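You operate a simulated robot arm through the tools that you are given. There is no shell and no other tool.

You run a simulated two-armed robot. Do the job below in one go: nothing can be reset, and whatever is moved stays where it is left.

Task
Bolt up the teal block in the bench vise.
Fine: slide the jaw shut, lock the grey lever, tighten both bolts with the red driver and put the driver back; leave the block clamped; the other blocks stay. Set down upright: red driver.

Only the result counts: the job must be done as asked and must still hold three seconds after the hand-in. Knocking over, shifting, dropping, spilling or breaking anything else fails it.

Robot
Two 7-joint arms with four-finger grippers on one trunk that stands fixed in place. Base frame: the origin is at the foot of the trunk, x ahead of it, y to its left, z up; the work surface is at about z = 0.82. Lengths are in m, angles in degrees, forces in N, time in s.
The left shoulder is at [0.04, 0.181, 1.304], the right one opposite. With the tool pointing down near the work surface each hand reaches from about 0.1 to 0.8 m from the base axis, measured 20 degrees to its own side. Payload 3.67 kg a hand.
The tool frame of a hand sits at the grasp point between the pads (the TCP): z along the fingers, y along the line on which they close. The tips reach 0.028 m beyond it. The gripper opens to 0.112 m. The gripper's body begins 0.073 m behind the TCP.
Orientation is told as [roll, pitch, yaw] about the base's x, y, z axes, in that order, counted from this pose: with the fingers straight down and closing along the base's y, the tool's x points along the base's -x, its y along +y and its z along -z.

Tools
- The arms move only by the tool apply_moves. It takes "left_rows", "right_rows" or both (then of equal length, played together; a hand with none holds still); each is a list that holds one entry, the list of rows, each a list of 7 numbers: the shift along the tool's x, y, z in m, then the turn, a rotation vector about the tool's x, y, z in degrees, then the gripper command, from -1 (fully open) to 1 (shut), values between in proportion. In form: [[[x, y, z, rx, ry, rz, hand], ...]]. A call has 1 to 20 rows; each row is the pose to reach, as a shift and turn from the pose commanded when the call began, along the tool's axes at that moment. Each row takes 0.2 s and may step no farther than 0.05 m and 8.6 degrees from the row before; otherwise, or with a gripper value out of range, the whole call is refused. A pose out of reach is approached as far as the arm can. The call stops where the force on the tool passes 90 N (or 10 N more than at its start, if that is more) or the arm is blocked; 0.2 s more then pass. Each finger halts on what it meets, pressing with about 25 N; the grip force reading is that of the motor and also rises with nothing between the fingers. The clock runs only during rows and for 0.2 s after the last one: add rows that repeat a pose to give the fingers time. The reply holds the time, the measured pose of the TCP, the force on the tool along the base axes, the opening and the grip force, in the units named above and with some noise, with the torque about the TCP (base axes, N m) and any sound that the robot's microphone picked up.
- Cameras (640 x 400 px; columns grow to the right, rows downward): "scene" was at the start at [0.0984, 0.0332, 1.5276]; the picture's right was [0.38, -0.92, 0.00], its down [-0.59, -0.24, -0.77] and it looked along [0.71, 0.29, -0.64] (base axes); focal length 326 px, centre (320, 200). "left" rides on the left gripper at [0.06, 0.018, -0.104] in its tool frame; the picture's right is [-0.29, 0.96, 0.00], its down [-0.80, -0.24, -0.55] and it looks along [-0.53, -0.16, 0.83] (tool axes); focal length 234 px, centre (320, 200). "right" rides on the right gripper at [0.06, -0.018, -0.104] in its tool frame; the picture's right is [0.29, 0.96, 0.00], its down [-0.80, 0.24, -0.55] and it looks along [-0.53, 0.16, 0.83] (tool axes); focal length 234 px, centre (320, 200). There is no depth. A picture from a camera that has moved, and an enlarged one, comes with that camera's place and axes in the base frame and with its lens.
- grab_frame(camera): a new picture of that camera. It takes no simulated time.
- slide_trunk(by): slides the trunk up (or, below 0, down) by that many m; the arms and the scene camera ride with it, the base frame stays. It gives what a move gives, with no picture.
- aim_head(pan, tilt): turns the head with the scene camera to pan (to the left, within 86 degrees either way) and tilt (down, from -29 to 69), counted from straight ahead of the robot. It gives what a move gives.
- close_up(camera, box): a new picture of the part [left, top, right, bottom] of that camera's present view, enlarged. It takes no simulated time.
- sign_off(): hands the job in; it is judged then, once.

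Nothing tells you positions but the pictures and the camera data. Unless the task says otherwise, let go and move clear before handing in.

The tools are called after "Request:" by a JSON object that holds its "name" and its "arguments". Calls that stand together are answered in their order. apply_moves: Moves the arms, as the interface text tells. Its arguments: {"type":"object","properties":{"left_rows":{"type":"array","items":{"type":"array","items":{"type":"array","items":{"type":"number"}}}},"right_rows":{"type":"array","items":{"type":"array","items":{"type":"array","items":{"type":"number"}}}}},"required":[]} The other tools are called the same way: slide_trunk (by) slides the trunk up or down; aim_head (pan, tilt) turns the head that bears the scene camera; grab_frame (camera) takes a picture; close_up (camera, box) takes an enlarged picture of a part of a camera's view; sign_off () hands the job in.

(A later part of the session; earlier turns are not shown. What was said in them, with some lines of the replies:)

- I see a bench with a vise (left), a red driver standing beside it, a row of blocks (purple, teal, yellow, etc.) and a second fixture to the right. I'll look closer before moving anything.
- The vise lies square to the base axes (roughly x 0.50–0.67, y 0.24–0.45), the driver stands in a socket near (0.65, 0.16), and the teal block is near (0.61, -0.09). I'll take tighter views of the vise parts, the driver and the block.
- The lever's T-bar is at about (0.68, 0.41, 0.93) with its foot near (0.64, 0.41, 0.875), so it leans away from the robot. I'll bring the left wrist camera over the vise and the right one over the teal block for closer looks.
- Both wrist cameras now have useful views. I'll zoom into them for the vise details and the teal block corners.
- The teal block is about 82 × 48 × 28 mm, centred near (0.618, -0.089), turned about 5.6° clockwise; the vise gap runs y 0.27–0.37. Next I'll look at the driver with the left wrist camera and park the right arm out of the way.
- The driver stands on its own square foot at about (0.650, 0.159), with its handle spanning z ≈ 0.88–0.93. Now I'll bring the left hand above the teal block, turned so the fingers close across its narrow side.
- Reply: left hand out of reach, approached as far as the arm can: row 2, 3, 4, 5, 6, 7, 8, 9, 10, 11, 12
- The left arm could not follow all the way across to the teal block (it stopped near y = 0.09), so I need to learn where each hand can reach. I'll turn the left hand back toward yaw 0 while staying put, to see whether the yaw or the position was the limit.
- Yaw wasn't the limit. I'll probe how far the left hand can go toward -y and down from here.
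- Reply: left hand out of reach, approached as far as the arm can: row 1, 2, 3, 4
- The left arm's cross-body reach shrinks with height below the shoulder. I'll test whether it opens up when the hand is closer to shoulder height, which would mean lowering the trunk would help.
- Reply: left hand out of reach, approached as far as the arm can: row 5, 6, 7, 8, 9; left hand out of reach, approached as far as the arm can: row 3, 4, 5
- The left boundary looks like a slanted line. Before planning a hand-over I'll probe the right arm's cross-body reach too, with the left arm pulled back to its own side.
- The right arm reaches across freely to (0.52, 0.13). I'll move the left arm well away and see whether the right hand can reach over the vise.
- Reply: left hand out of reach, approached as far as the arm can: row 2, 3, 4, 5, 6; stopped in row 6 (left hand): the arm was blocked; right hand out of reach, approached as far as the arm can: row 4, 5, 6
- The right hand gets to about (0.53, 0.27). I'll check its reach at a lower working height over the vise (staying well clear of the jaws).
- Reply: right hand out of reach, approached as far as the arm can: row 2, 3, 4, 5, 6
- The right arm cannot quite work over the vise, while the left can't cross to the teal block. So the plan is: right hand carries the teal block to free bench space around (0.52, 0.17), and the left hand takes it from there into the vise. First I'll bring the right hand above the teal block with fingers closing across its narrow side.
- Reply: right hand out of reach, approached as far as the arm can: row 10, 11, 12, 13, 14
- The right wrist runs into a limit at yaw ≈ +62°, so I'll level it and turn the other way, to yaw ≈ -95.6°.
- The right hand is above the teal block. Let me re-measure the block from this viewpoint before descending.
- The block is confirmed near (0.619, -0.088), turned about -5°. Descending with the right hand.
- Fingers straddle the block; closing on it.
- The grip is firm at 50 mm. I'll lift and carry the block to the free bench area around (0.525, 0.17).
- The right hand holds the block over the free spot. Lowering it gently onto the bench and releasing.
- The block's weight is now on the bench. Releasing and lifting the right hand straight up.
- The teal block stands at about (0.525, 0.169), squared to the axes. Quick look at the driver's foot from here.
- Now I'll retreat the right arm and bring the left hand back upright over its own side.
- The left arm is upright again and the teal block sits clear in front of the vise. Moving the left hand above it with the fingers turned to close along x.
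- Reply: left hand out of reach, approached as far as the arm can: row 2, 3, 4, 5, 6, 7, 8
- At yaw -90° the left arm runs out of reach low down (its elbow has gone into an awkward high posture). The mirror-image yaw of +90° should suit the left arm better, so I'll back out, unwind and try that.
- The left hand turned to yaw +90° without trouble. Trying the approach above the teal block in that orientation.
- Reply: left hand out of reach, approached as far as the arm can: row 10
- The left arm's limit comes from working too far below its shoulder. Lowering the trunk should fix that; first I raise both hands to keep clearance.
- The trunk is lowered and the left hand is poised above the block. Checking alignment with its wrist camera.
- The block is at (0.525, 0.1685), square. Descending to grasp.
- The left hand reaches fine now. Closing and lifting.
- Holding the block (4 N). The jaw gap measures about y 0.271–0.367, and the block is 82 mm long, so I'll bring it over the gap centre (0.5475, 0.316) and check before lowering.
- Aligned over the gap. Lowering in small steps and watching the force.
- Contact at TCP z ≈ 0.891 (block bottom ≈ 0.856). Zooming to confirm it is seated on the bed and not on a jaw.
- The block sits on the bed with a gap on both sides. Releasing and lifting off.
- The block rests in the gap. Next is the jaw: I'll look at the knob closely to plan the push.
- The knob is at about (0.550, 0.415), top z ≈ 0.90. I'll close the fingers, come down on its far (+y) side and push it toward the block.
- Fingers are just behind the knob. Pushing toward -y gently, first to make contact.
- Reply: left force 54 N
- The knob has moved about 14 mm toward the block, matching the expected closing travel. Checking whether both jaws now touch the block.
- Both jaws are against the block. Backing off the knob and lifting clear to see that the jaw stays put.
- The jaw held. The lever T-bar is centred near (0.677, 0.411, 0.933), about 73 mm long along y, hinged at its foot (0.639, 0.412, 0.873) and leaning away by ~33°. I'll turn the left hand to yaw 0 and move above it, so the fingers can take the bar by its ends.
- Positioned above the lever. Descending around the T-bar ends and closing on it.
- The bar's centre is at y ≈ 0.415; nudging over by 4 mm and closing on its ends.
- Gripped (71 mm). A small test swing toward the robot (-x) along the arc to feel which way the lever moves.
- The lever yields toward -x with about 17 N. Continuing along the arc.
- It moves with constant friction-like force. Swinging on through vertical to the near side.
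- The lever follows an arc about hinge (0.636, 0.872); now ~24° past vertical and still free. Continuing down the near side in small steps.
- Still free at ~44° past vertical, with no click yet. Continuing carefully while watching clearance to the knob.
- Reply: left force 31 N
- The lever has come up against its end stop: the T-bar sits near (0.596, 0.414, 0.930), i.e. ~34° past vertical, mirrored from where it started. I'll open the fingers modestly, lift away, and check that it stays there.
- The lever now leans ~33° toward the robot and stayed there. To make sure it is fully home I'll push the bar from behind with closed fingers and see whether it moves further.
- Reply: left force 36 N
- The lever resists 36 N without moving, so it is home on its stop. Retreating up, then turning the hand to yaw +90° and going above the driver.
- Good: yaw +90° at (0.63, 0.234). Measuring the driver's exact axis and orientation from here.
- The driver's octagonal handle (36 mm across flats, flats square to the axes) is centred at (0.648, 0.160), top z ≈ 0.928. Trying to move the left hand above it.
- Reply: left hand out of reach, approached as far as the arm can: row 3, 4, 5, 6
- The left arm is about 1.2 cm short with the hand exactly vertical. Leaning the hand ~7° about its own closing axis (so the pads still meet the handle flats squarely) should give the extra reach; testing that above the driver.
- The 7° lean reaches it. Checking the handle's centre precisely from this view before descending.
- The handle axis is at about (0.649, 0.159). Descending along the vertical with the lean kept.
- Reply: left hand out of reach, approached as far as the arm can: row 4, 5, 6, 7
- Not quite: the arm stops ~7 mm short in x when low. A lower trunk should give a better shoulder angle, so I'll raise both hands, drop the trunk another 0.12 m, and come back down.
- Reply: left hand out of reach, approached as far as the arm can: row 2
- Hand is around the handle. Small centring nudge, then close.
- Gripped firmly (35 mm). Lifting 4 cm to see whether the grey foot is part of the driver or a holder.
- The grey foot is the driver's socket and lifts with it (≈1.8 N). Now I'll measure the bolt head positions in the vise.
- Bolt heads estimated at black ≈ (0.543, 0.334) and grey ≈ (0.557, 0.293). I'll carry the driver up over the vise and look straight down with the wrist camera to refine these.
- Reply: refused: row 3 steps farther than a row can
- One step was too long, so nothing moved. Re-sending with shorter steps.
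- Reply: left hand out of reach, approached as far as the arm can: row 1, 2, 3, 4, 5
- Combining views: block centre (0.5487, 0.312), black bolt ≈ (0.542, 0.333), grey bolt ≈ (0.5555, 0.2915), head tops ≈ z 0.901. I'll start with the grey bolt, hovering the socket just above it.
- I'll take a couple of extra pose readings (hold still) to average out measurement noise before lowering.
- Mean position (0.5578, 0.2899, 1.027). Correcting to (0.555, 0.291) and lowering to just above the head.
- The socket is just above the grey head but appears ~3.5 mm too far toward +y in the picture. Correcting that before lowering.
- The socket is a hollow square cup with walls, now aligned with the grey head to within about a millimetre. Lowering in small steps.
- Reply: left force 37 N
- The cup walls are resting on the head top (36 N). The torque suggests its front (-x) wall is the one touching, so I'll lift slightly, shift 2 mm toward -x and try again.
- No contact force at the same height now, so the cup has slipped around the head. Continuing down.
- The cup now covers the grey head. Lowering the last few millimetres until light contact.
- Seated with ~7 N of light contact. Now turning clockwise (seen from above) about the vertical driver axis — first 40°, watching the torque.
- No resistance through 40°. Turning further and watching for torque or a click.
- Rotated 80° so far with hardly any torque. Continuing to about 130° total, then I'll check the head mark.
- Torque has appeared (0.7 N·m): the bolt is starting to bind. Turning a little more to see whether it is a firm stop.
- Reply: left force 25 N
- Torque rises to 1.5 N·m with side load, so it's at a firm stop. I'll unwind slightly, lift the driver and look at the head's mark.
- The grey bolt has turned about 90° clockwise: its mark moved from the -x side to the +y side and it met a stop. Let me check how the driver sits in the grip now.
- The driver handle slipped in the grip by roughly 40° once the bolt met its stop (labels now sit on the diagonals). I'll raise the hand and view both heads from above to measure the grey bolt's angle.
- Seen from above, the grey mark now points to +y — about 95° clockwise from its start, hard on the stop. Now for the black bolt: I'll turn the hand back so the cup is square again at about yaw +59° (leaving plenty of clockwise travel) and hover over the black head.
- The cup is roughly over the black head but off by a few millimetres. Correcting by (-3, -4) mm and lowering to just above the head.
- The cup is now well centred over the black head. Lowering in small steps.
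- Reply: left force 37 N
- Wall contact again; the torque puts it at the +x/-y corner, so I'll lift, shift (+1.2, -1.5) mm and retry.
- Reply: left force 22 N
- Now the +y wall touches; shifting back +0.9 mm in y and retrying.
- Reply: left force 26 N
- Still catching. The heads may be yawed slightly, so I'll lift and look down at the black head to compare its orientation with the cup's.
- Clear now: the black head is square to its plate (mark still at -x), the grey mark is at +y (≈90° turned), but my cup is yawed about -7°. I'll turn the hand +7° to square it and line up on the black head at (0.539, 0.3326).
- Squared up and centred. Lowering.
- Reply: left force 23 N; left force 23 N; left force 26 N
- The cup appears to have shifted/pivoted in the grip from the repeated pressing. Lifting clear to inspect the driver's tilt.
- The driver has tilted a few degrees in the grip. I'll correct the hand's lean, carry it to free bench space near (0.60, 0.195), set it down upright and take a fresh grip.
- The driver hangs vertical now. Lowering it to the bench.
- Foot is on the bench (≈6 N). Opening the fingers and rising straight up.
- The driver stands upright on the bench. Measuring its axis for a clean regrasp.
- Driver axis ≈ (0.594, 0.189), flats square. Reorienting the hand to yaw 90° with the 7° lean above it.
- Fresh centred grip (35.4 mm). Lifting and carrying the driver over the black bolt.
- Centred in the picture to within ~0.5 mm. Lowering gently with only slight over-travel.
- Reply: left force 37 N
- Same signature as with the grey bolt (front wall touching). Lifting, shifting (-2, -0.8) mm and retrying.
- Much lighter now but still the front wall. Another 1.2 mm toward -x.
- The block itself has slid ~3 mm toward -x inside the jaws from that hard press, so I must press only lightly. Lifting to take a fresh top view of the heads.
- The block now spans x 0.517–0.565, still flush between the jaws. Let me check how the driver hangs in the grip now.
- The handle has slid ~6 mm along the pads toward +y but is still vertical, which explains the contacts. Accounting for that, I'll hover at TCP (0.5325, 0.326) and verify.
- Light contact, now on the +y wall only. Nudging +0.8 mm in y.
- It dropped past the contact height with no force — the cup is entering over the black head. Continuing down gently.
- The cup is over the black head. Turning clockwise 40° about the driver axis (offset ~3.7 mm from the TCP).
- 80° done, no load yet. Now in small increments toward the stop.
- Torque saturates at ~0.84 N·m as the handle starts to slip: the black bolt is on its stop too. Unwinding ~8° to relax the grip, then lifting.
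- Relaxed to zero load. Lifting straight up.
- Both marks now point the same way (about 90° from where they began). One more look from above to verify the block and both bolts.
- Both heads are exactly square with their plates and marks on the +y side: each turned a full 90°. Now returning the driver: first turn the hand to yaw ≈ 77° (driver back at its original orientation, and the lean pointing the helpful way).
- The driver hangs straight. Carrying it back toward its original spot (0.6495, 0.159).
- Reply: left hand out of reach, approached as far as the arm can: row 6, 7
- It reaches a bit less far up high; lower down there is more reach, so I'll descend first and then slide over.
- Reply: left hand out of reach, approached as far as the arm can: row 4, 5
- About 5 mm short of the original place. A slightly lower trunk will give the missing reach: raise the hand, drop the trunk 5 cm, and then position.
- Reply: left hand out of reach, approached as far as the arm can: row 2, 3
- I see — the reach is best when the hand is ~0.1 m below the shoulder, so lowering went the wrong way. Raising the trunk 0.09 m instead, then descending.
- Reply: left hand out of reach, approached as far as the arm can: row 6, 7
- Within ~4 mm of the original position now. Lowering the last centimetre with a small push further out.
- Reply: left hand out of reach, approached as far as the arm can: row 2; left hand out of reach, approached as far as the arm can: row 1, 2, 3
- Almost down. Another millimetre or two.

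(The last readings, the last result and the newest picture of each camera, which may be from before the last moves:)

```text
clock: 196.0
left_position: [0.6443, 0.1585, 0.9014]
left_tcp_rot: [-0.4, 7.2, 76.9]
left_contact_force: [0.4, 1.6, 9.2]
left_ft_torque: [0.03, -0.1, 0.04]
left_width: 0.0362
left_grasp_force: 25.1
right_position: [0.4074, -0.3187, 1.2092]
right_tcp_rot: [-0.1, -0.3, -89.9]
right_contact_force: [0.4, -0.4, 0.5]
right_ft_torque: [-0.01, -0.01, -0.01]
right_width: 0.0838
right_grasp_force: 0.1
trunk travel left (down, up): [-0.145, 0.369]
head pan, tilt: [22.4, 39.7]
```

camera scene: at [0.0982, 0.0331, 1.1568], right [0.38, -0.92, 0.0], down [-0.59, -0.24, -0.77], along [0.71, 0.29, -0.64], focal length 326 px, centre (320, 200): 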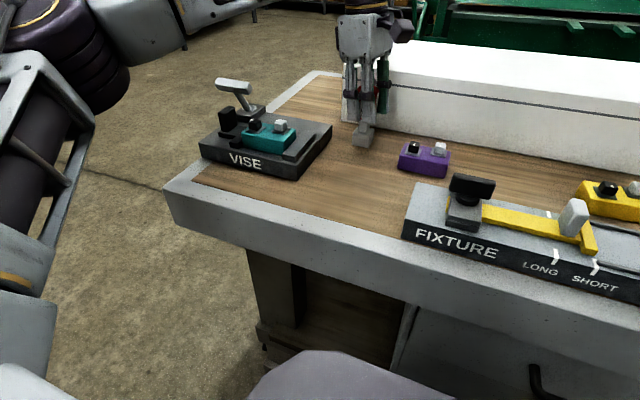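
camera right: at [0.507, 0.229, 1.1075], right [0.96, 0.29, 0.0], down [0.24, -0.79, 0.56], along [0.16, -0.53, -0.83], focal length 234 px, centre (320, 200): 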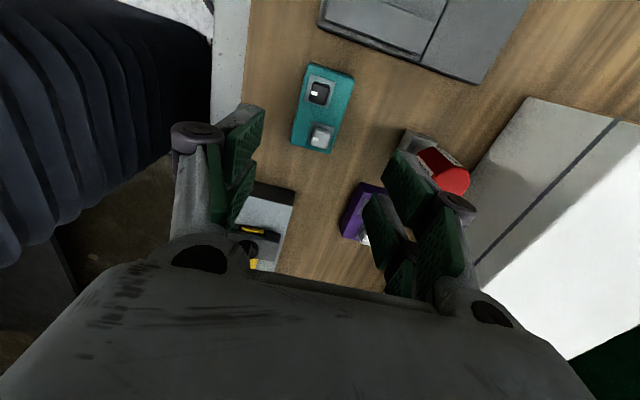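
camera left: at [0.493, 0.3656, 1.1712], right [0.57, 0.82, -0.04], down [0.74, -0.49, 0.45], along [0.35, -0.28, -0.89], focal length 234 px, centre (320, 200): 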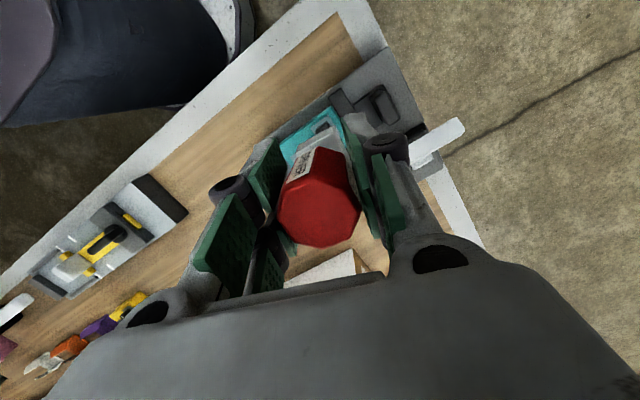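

The foot is on the bench. Easing off, opening the fingers, and lifting clear.

Request:
{"name": "apply_moves", "arguments": {"left_rows": [[[0.0001, 0, -0.001, 0, 0, 0, 1], [0.0001, 0, -0.001, 0, 0, 0, 0.3], [0.0001, 0, -0.001, 0, 0, 0, 0.1], [0.0001, 0, -0.001, 0, 0, 0, -0.2], [0.0001, 0, -0.001, 0, 0, 0, -0.3], [0.0001, 0, -0.001, 0, 0, 0, -0.3], [0.0025, 0, -0.0198, 0, 0, 0, -0.3], [0.005, 0, -0.0397, 0, 0, 0, -0.3], [0.0075, 0, -0.0595, 0, 0, 0, -0.3], [0.0099, 0, -0.0794, 0, 0, 0, -0.3]]]}}

Request:
{"name": "close_up", "arguments": {"camera": "scene", "box": [310, 90, 420, 210]}}

Request:
{"name": "grab_frame", "arguments": {"camera": "left"}}

```text
clock: 198.2
left_position: [0.641, 0.16, 0.9787]
left_tcp_rot: [-0.1, 7.1, 77.1]
left_contact_force: [0.1, 0.2, 0.3]
left_ft_torque: [-0.02, -0.01, -0.02]
left_width: 0.073
left_grasp_force: 0.1
right_position: [0.4068, -0.3185, 1.2093]
right_tcp_rot: [-0.2, -0.3, -90.0]
right_contact_force: [0.3, 0.6, -0.4]
right_ft_torque: [0.01, -0.02, -0.03]
right_width: 0.0839
right_grasp_force: 0.1
trunk travel left (down, up): [-0.145, 0.369]
head pan, tilt: [22.4, 39.7]
```

```text
3.33 times, centred on (365, 150) of scene
camera zoom: at [0.098, 0.0329, 1.2479], right [0.38, -0.92, 0.0], down [-0.59, -0.24, -0.77], along [0.71, 0.29, -0.64], focal length 1088 px, centre (170, 367)
```

zoom: 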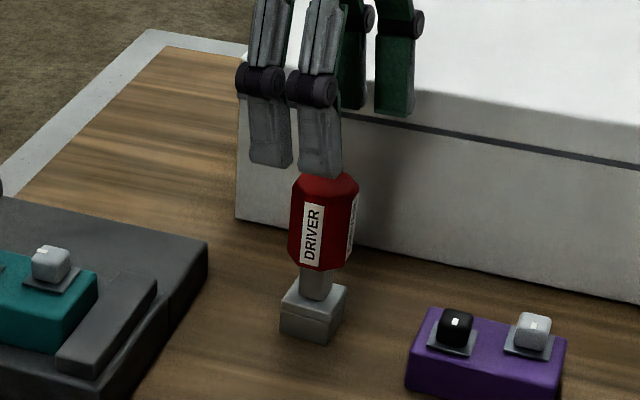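

```text
taken
camera left: at [0.6129, 0.1184, 1.0903], right [-0.87, 0.49, -0.04], down [0.43, 0.79, 0.45], along [0.25, 0.37, -0.89], focal length 234 px, centre (320, 200)
```

left: 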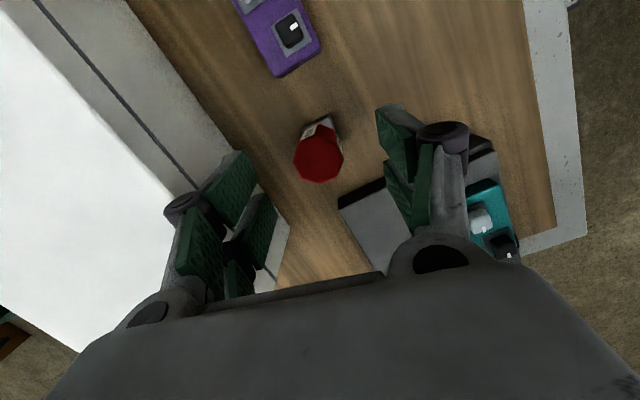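

The driver is standing upright within a few millimetres of where it started. Retracting the left hand up and back to its own side.

Request:
{"name": "apply_moves", "arguments": {"left_rows": [[[-0.006, 0.02, -0.0304, 0, 0, 0, -0.3], [-0.0183, 0.0484, -0.0607, 0, 0, 0, -0.3], [-0.0334, 0.0834, -0.0911, 0, 0, 0, -0.3], [-0.0485, 0.1184, -0.1215, 0, 0, 0, -0.3], [-0.0635, 0.1533, -0.1518, 0, 0, 0, -0.3], [-0.0786, 0.1882, -0.1822, 0, 0, 0, -0.3], [-0.0786, 0.1882, -0.1822, 0, 0, 0, -0.3]]]}}

Request:
{"name": "grab_frame", "arguments": {"camera": "scene"}}

Request:
{"name": "close_up", "arguments": {"camera": "scene", "box": [200, 90, 320, 210]}}

```text
clock: 199.8
left_position: [0.4849, 0.3014, 1.1503]
left_tcp_rot: [-0.1, 7.1, 76.9]
left_contact_force: [0.6, -0.3, 0.4]
left_ft_torque: [0.02, 0.02, -0.01]
left_width: 0.073
left_grasp_force: 0.0
right_position: [0.4079, -0.3203, 1.2082]
right_tcp_rot: [-0.4, -0.2, -90.1]
right_contact_force: [-0.5, 0.0, -0.3]
right_ft_torque: [-0.03, 0.05, 0.02]
right_width: 0.084
right_grasp_force: 0.0
trunk travel left (down, up): [-0.145, 0.369]
head pan, tilt: [22.4, 39.7]
```

```text
taken
camera scene: at [0.0995, 0.0326, 1.2477], right [0.38, -0.92, 0.0], down [-0.59, -0.24, -0.77], along [0.71, 0.29, -0.64], focal length 326 px, centre (320, 200)
```

scene: 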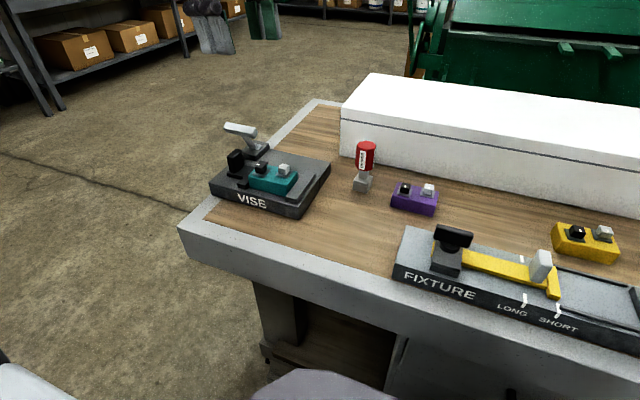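

```text
3.33 times, centred on (260, 150) of scene
camera zoom: at [0.0995, 0.0326, 1.2477], right [0.38, -0.92, 0.0], down [-0.59, -0.24, -0.77], along [0.71, 0.29, -0.64], focal length 1088 px, centre (520, 367)
```

zoom: 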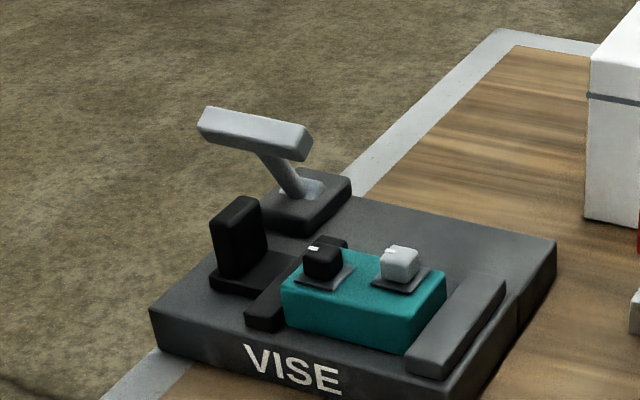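

Everything looks right: block clamped, lever over, both bolts turned, driver upright, other blocks untouched. I'll back the left arm off a little further and take one last check before handing in.

Request:
{"name": "apply_moves", "arguments": {"left_rows": [[[-0.03, 0.03, -0.03, 0, 0, 0, -0.3], [-0.06, 0.06, -0.06, 0, 0, 0, -0.3], [-0.08, 0.08, -0.08, 0, 0, 0, -0.3], [-0.08, 0.08, -0.08, 0, 0, 0, -0.3], [-0.08, 0.08, -0.08, 0, 0, 0, -0.3], [-0.08, 0.08, -0.08, 0, 0, 0, -0.3]]]}}

Request:
{"name": "close_up", "arguments": {"camera": "scene", "box": [200, 100, 460, 260]}}

Request:
{"name": "close_up", "arguments": {"camera": "scene", "box": [225, 145, 305, 205]}}

```text
refused: row 1 steps farther than a row can; nothing moved
```

```text
2.46 times, centred on (330, 180) of scene
camera zoom: at [0.0995, 0.0326, 1.2477], right [0.38, -0.92, 0.0], down [-0.59, -0.24, -0.77], along [0.71, 0.29, -0.64], focal length 803 px, centre (295, 249)
```

zoom: 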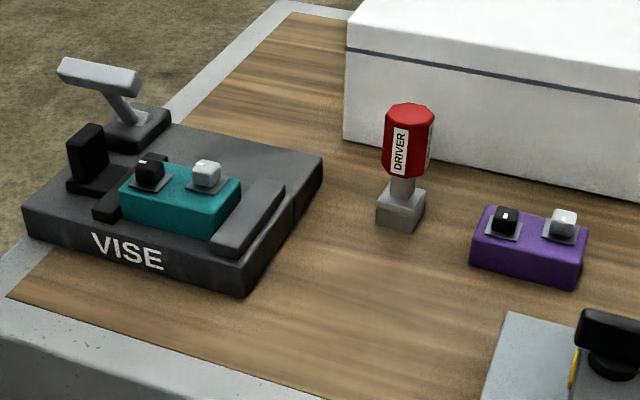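

```text
6.67 times, centred on (265, 175) of scene
camera zoom: at [0.0995, 0.0326, 1.2477], right [0.38, -0.92, 0.0], down [-0.59, -0.24, -0.77], along [0.71, 0.29, -0.64], focal length 2175 px, centre (687, 367)
```

zoom: 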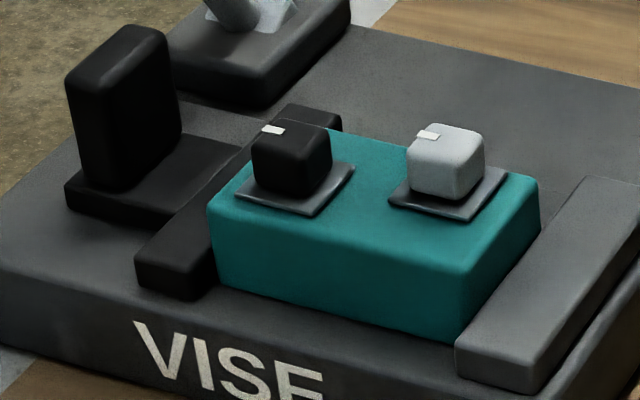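

The step was slightly too long; retrying with shorter steps to move clear, then handing in.

Request:
{"name": "apply_moves", "arguments": {"left_rows": [[[-0.02, 0.02, -0.02, 0, 0, 0, -0.3], [-0.04, 0.04, -0.04, 0, 0, 0, -0.3], [-0.06, 0.06, -0.06, 0, 0, 0, -0.3], [-0.06, 0.06, -0.08, 0, 0, 0, -0.3], [-0.06, 0.06, -0.08, 0, 0, 0, -0.3], [-0.06, 0.06, -0.08, 0, 0, 0, -0.3]]]}}

Request:
{"name": "grab_frame", "arguments": {"camera": "scene"}}

```text
clock: 201.2
left_position: [0.4413, 0.3814, 1.2229]
left_tcp_rot: [-0.1, 7.1, 77.1]
left_contact_force: [-0.5, 0.9, 0.1]
left_ft_torque: [0.02, -0.02, 0.03]
left_width: 0.0727
left_grasp_force: 0.1
right_position: [0.4065, -0.3193, 1.2095]
right_tcp_rot: [-0.2, -0.2, -90.1]
right_contact_force: [0.9, -0.9, -0.1]
right_ft_torque: [0.01, -0.02, -0.02]
right_width: 0.0842
right_grasp_force: 0.1
trunk travel left (down, up): [-0.145, 0.369]
head pan, tilt: [22.4, 39.7]
```

```text
taken
camera scene: at [0.0983, 0.033, 1.2479], right [0.38, -0.92, 0.0], down [-0.59, -0.24, -0.77], along [0.71, 0.29, -0.64], focal length 326 px, centre (320, 200)
```

scene: 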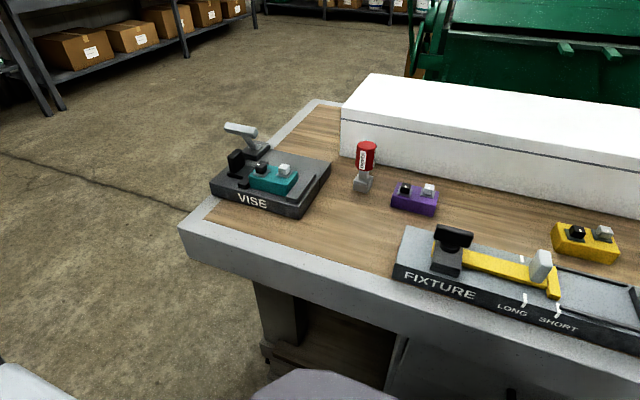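

The teal block is clamped in the vise with the lever over, both bolts are turned to their stops, the red driver stands upright in its place and both hands are clear. Handing in.

Request:
{"name": "sign_off", "arguments": {}}

```text
The job is handed in.
```

I bolted up the teal block in the bench vise and handed the job in; no verdict came back with the hand-in.

- **Block:** The teal block sits flat between the jaws with the sliding jaw shut against it. A hard press with the driver slid it about 7 mm toward the robot. It is still fully between the jaws and touching both.
- **Lever:** The grey lever is swung over to its end stop. It did not move under about 36 N, though I heard no click.
- **Bolts:** The black and grey bolts each turned about 90° clockwise until they met a stop. The marks on both heads now point the same way.
- **Driver:** The red driver stands upright within about 5 mm of where it started. Along the way I set it down once on the bench to re-grip it.
- **Everything else:** The other blocks and the fixture look as they were. Both hands are open and clear of the bench.

The right arm could not reach the vise and the left could not reach the block. So the right hand moved the block to free bench space and the left took it from there.
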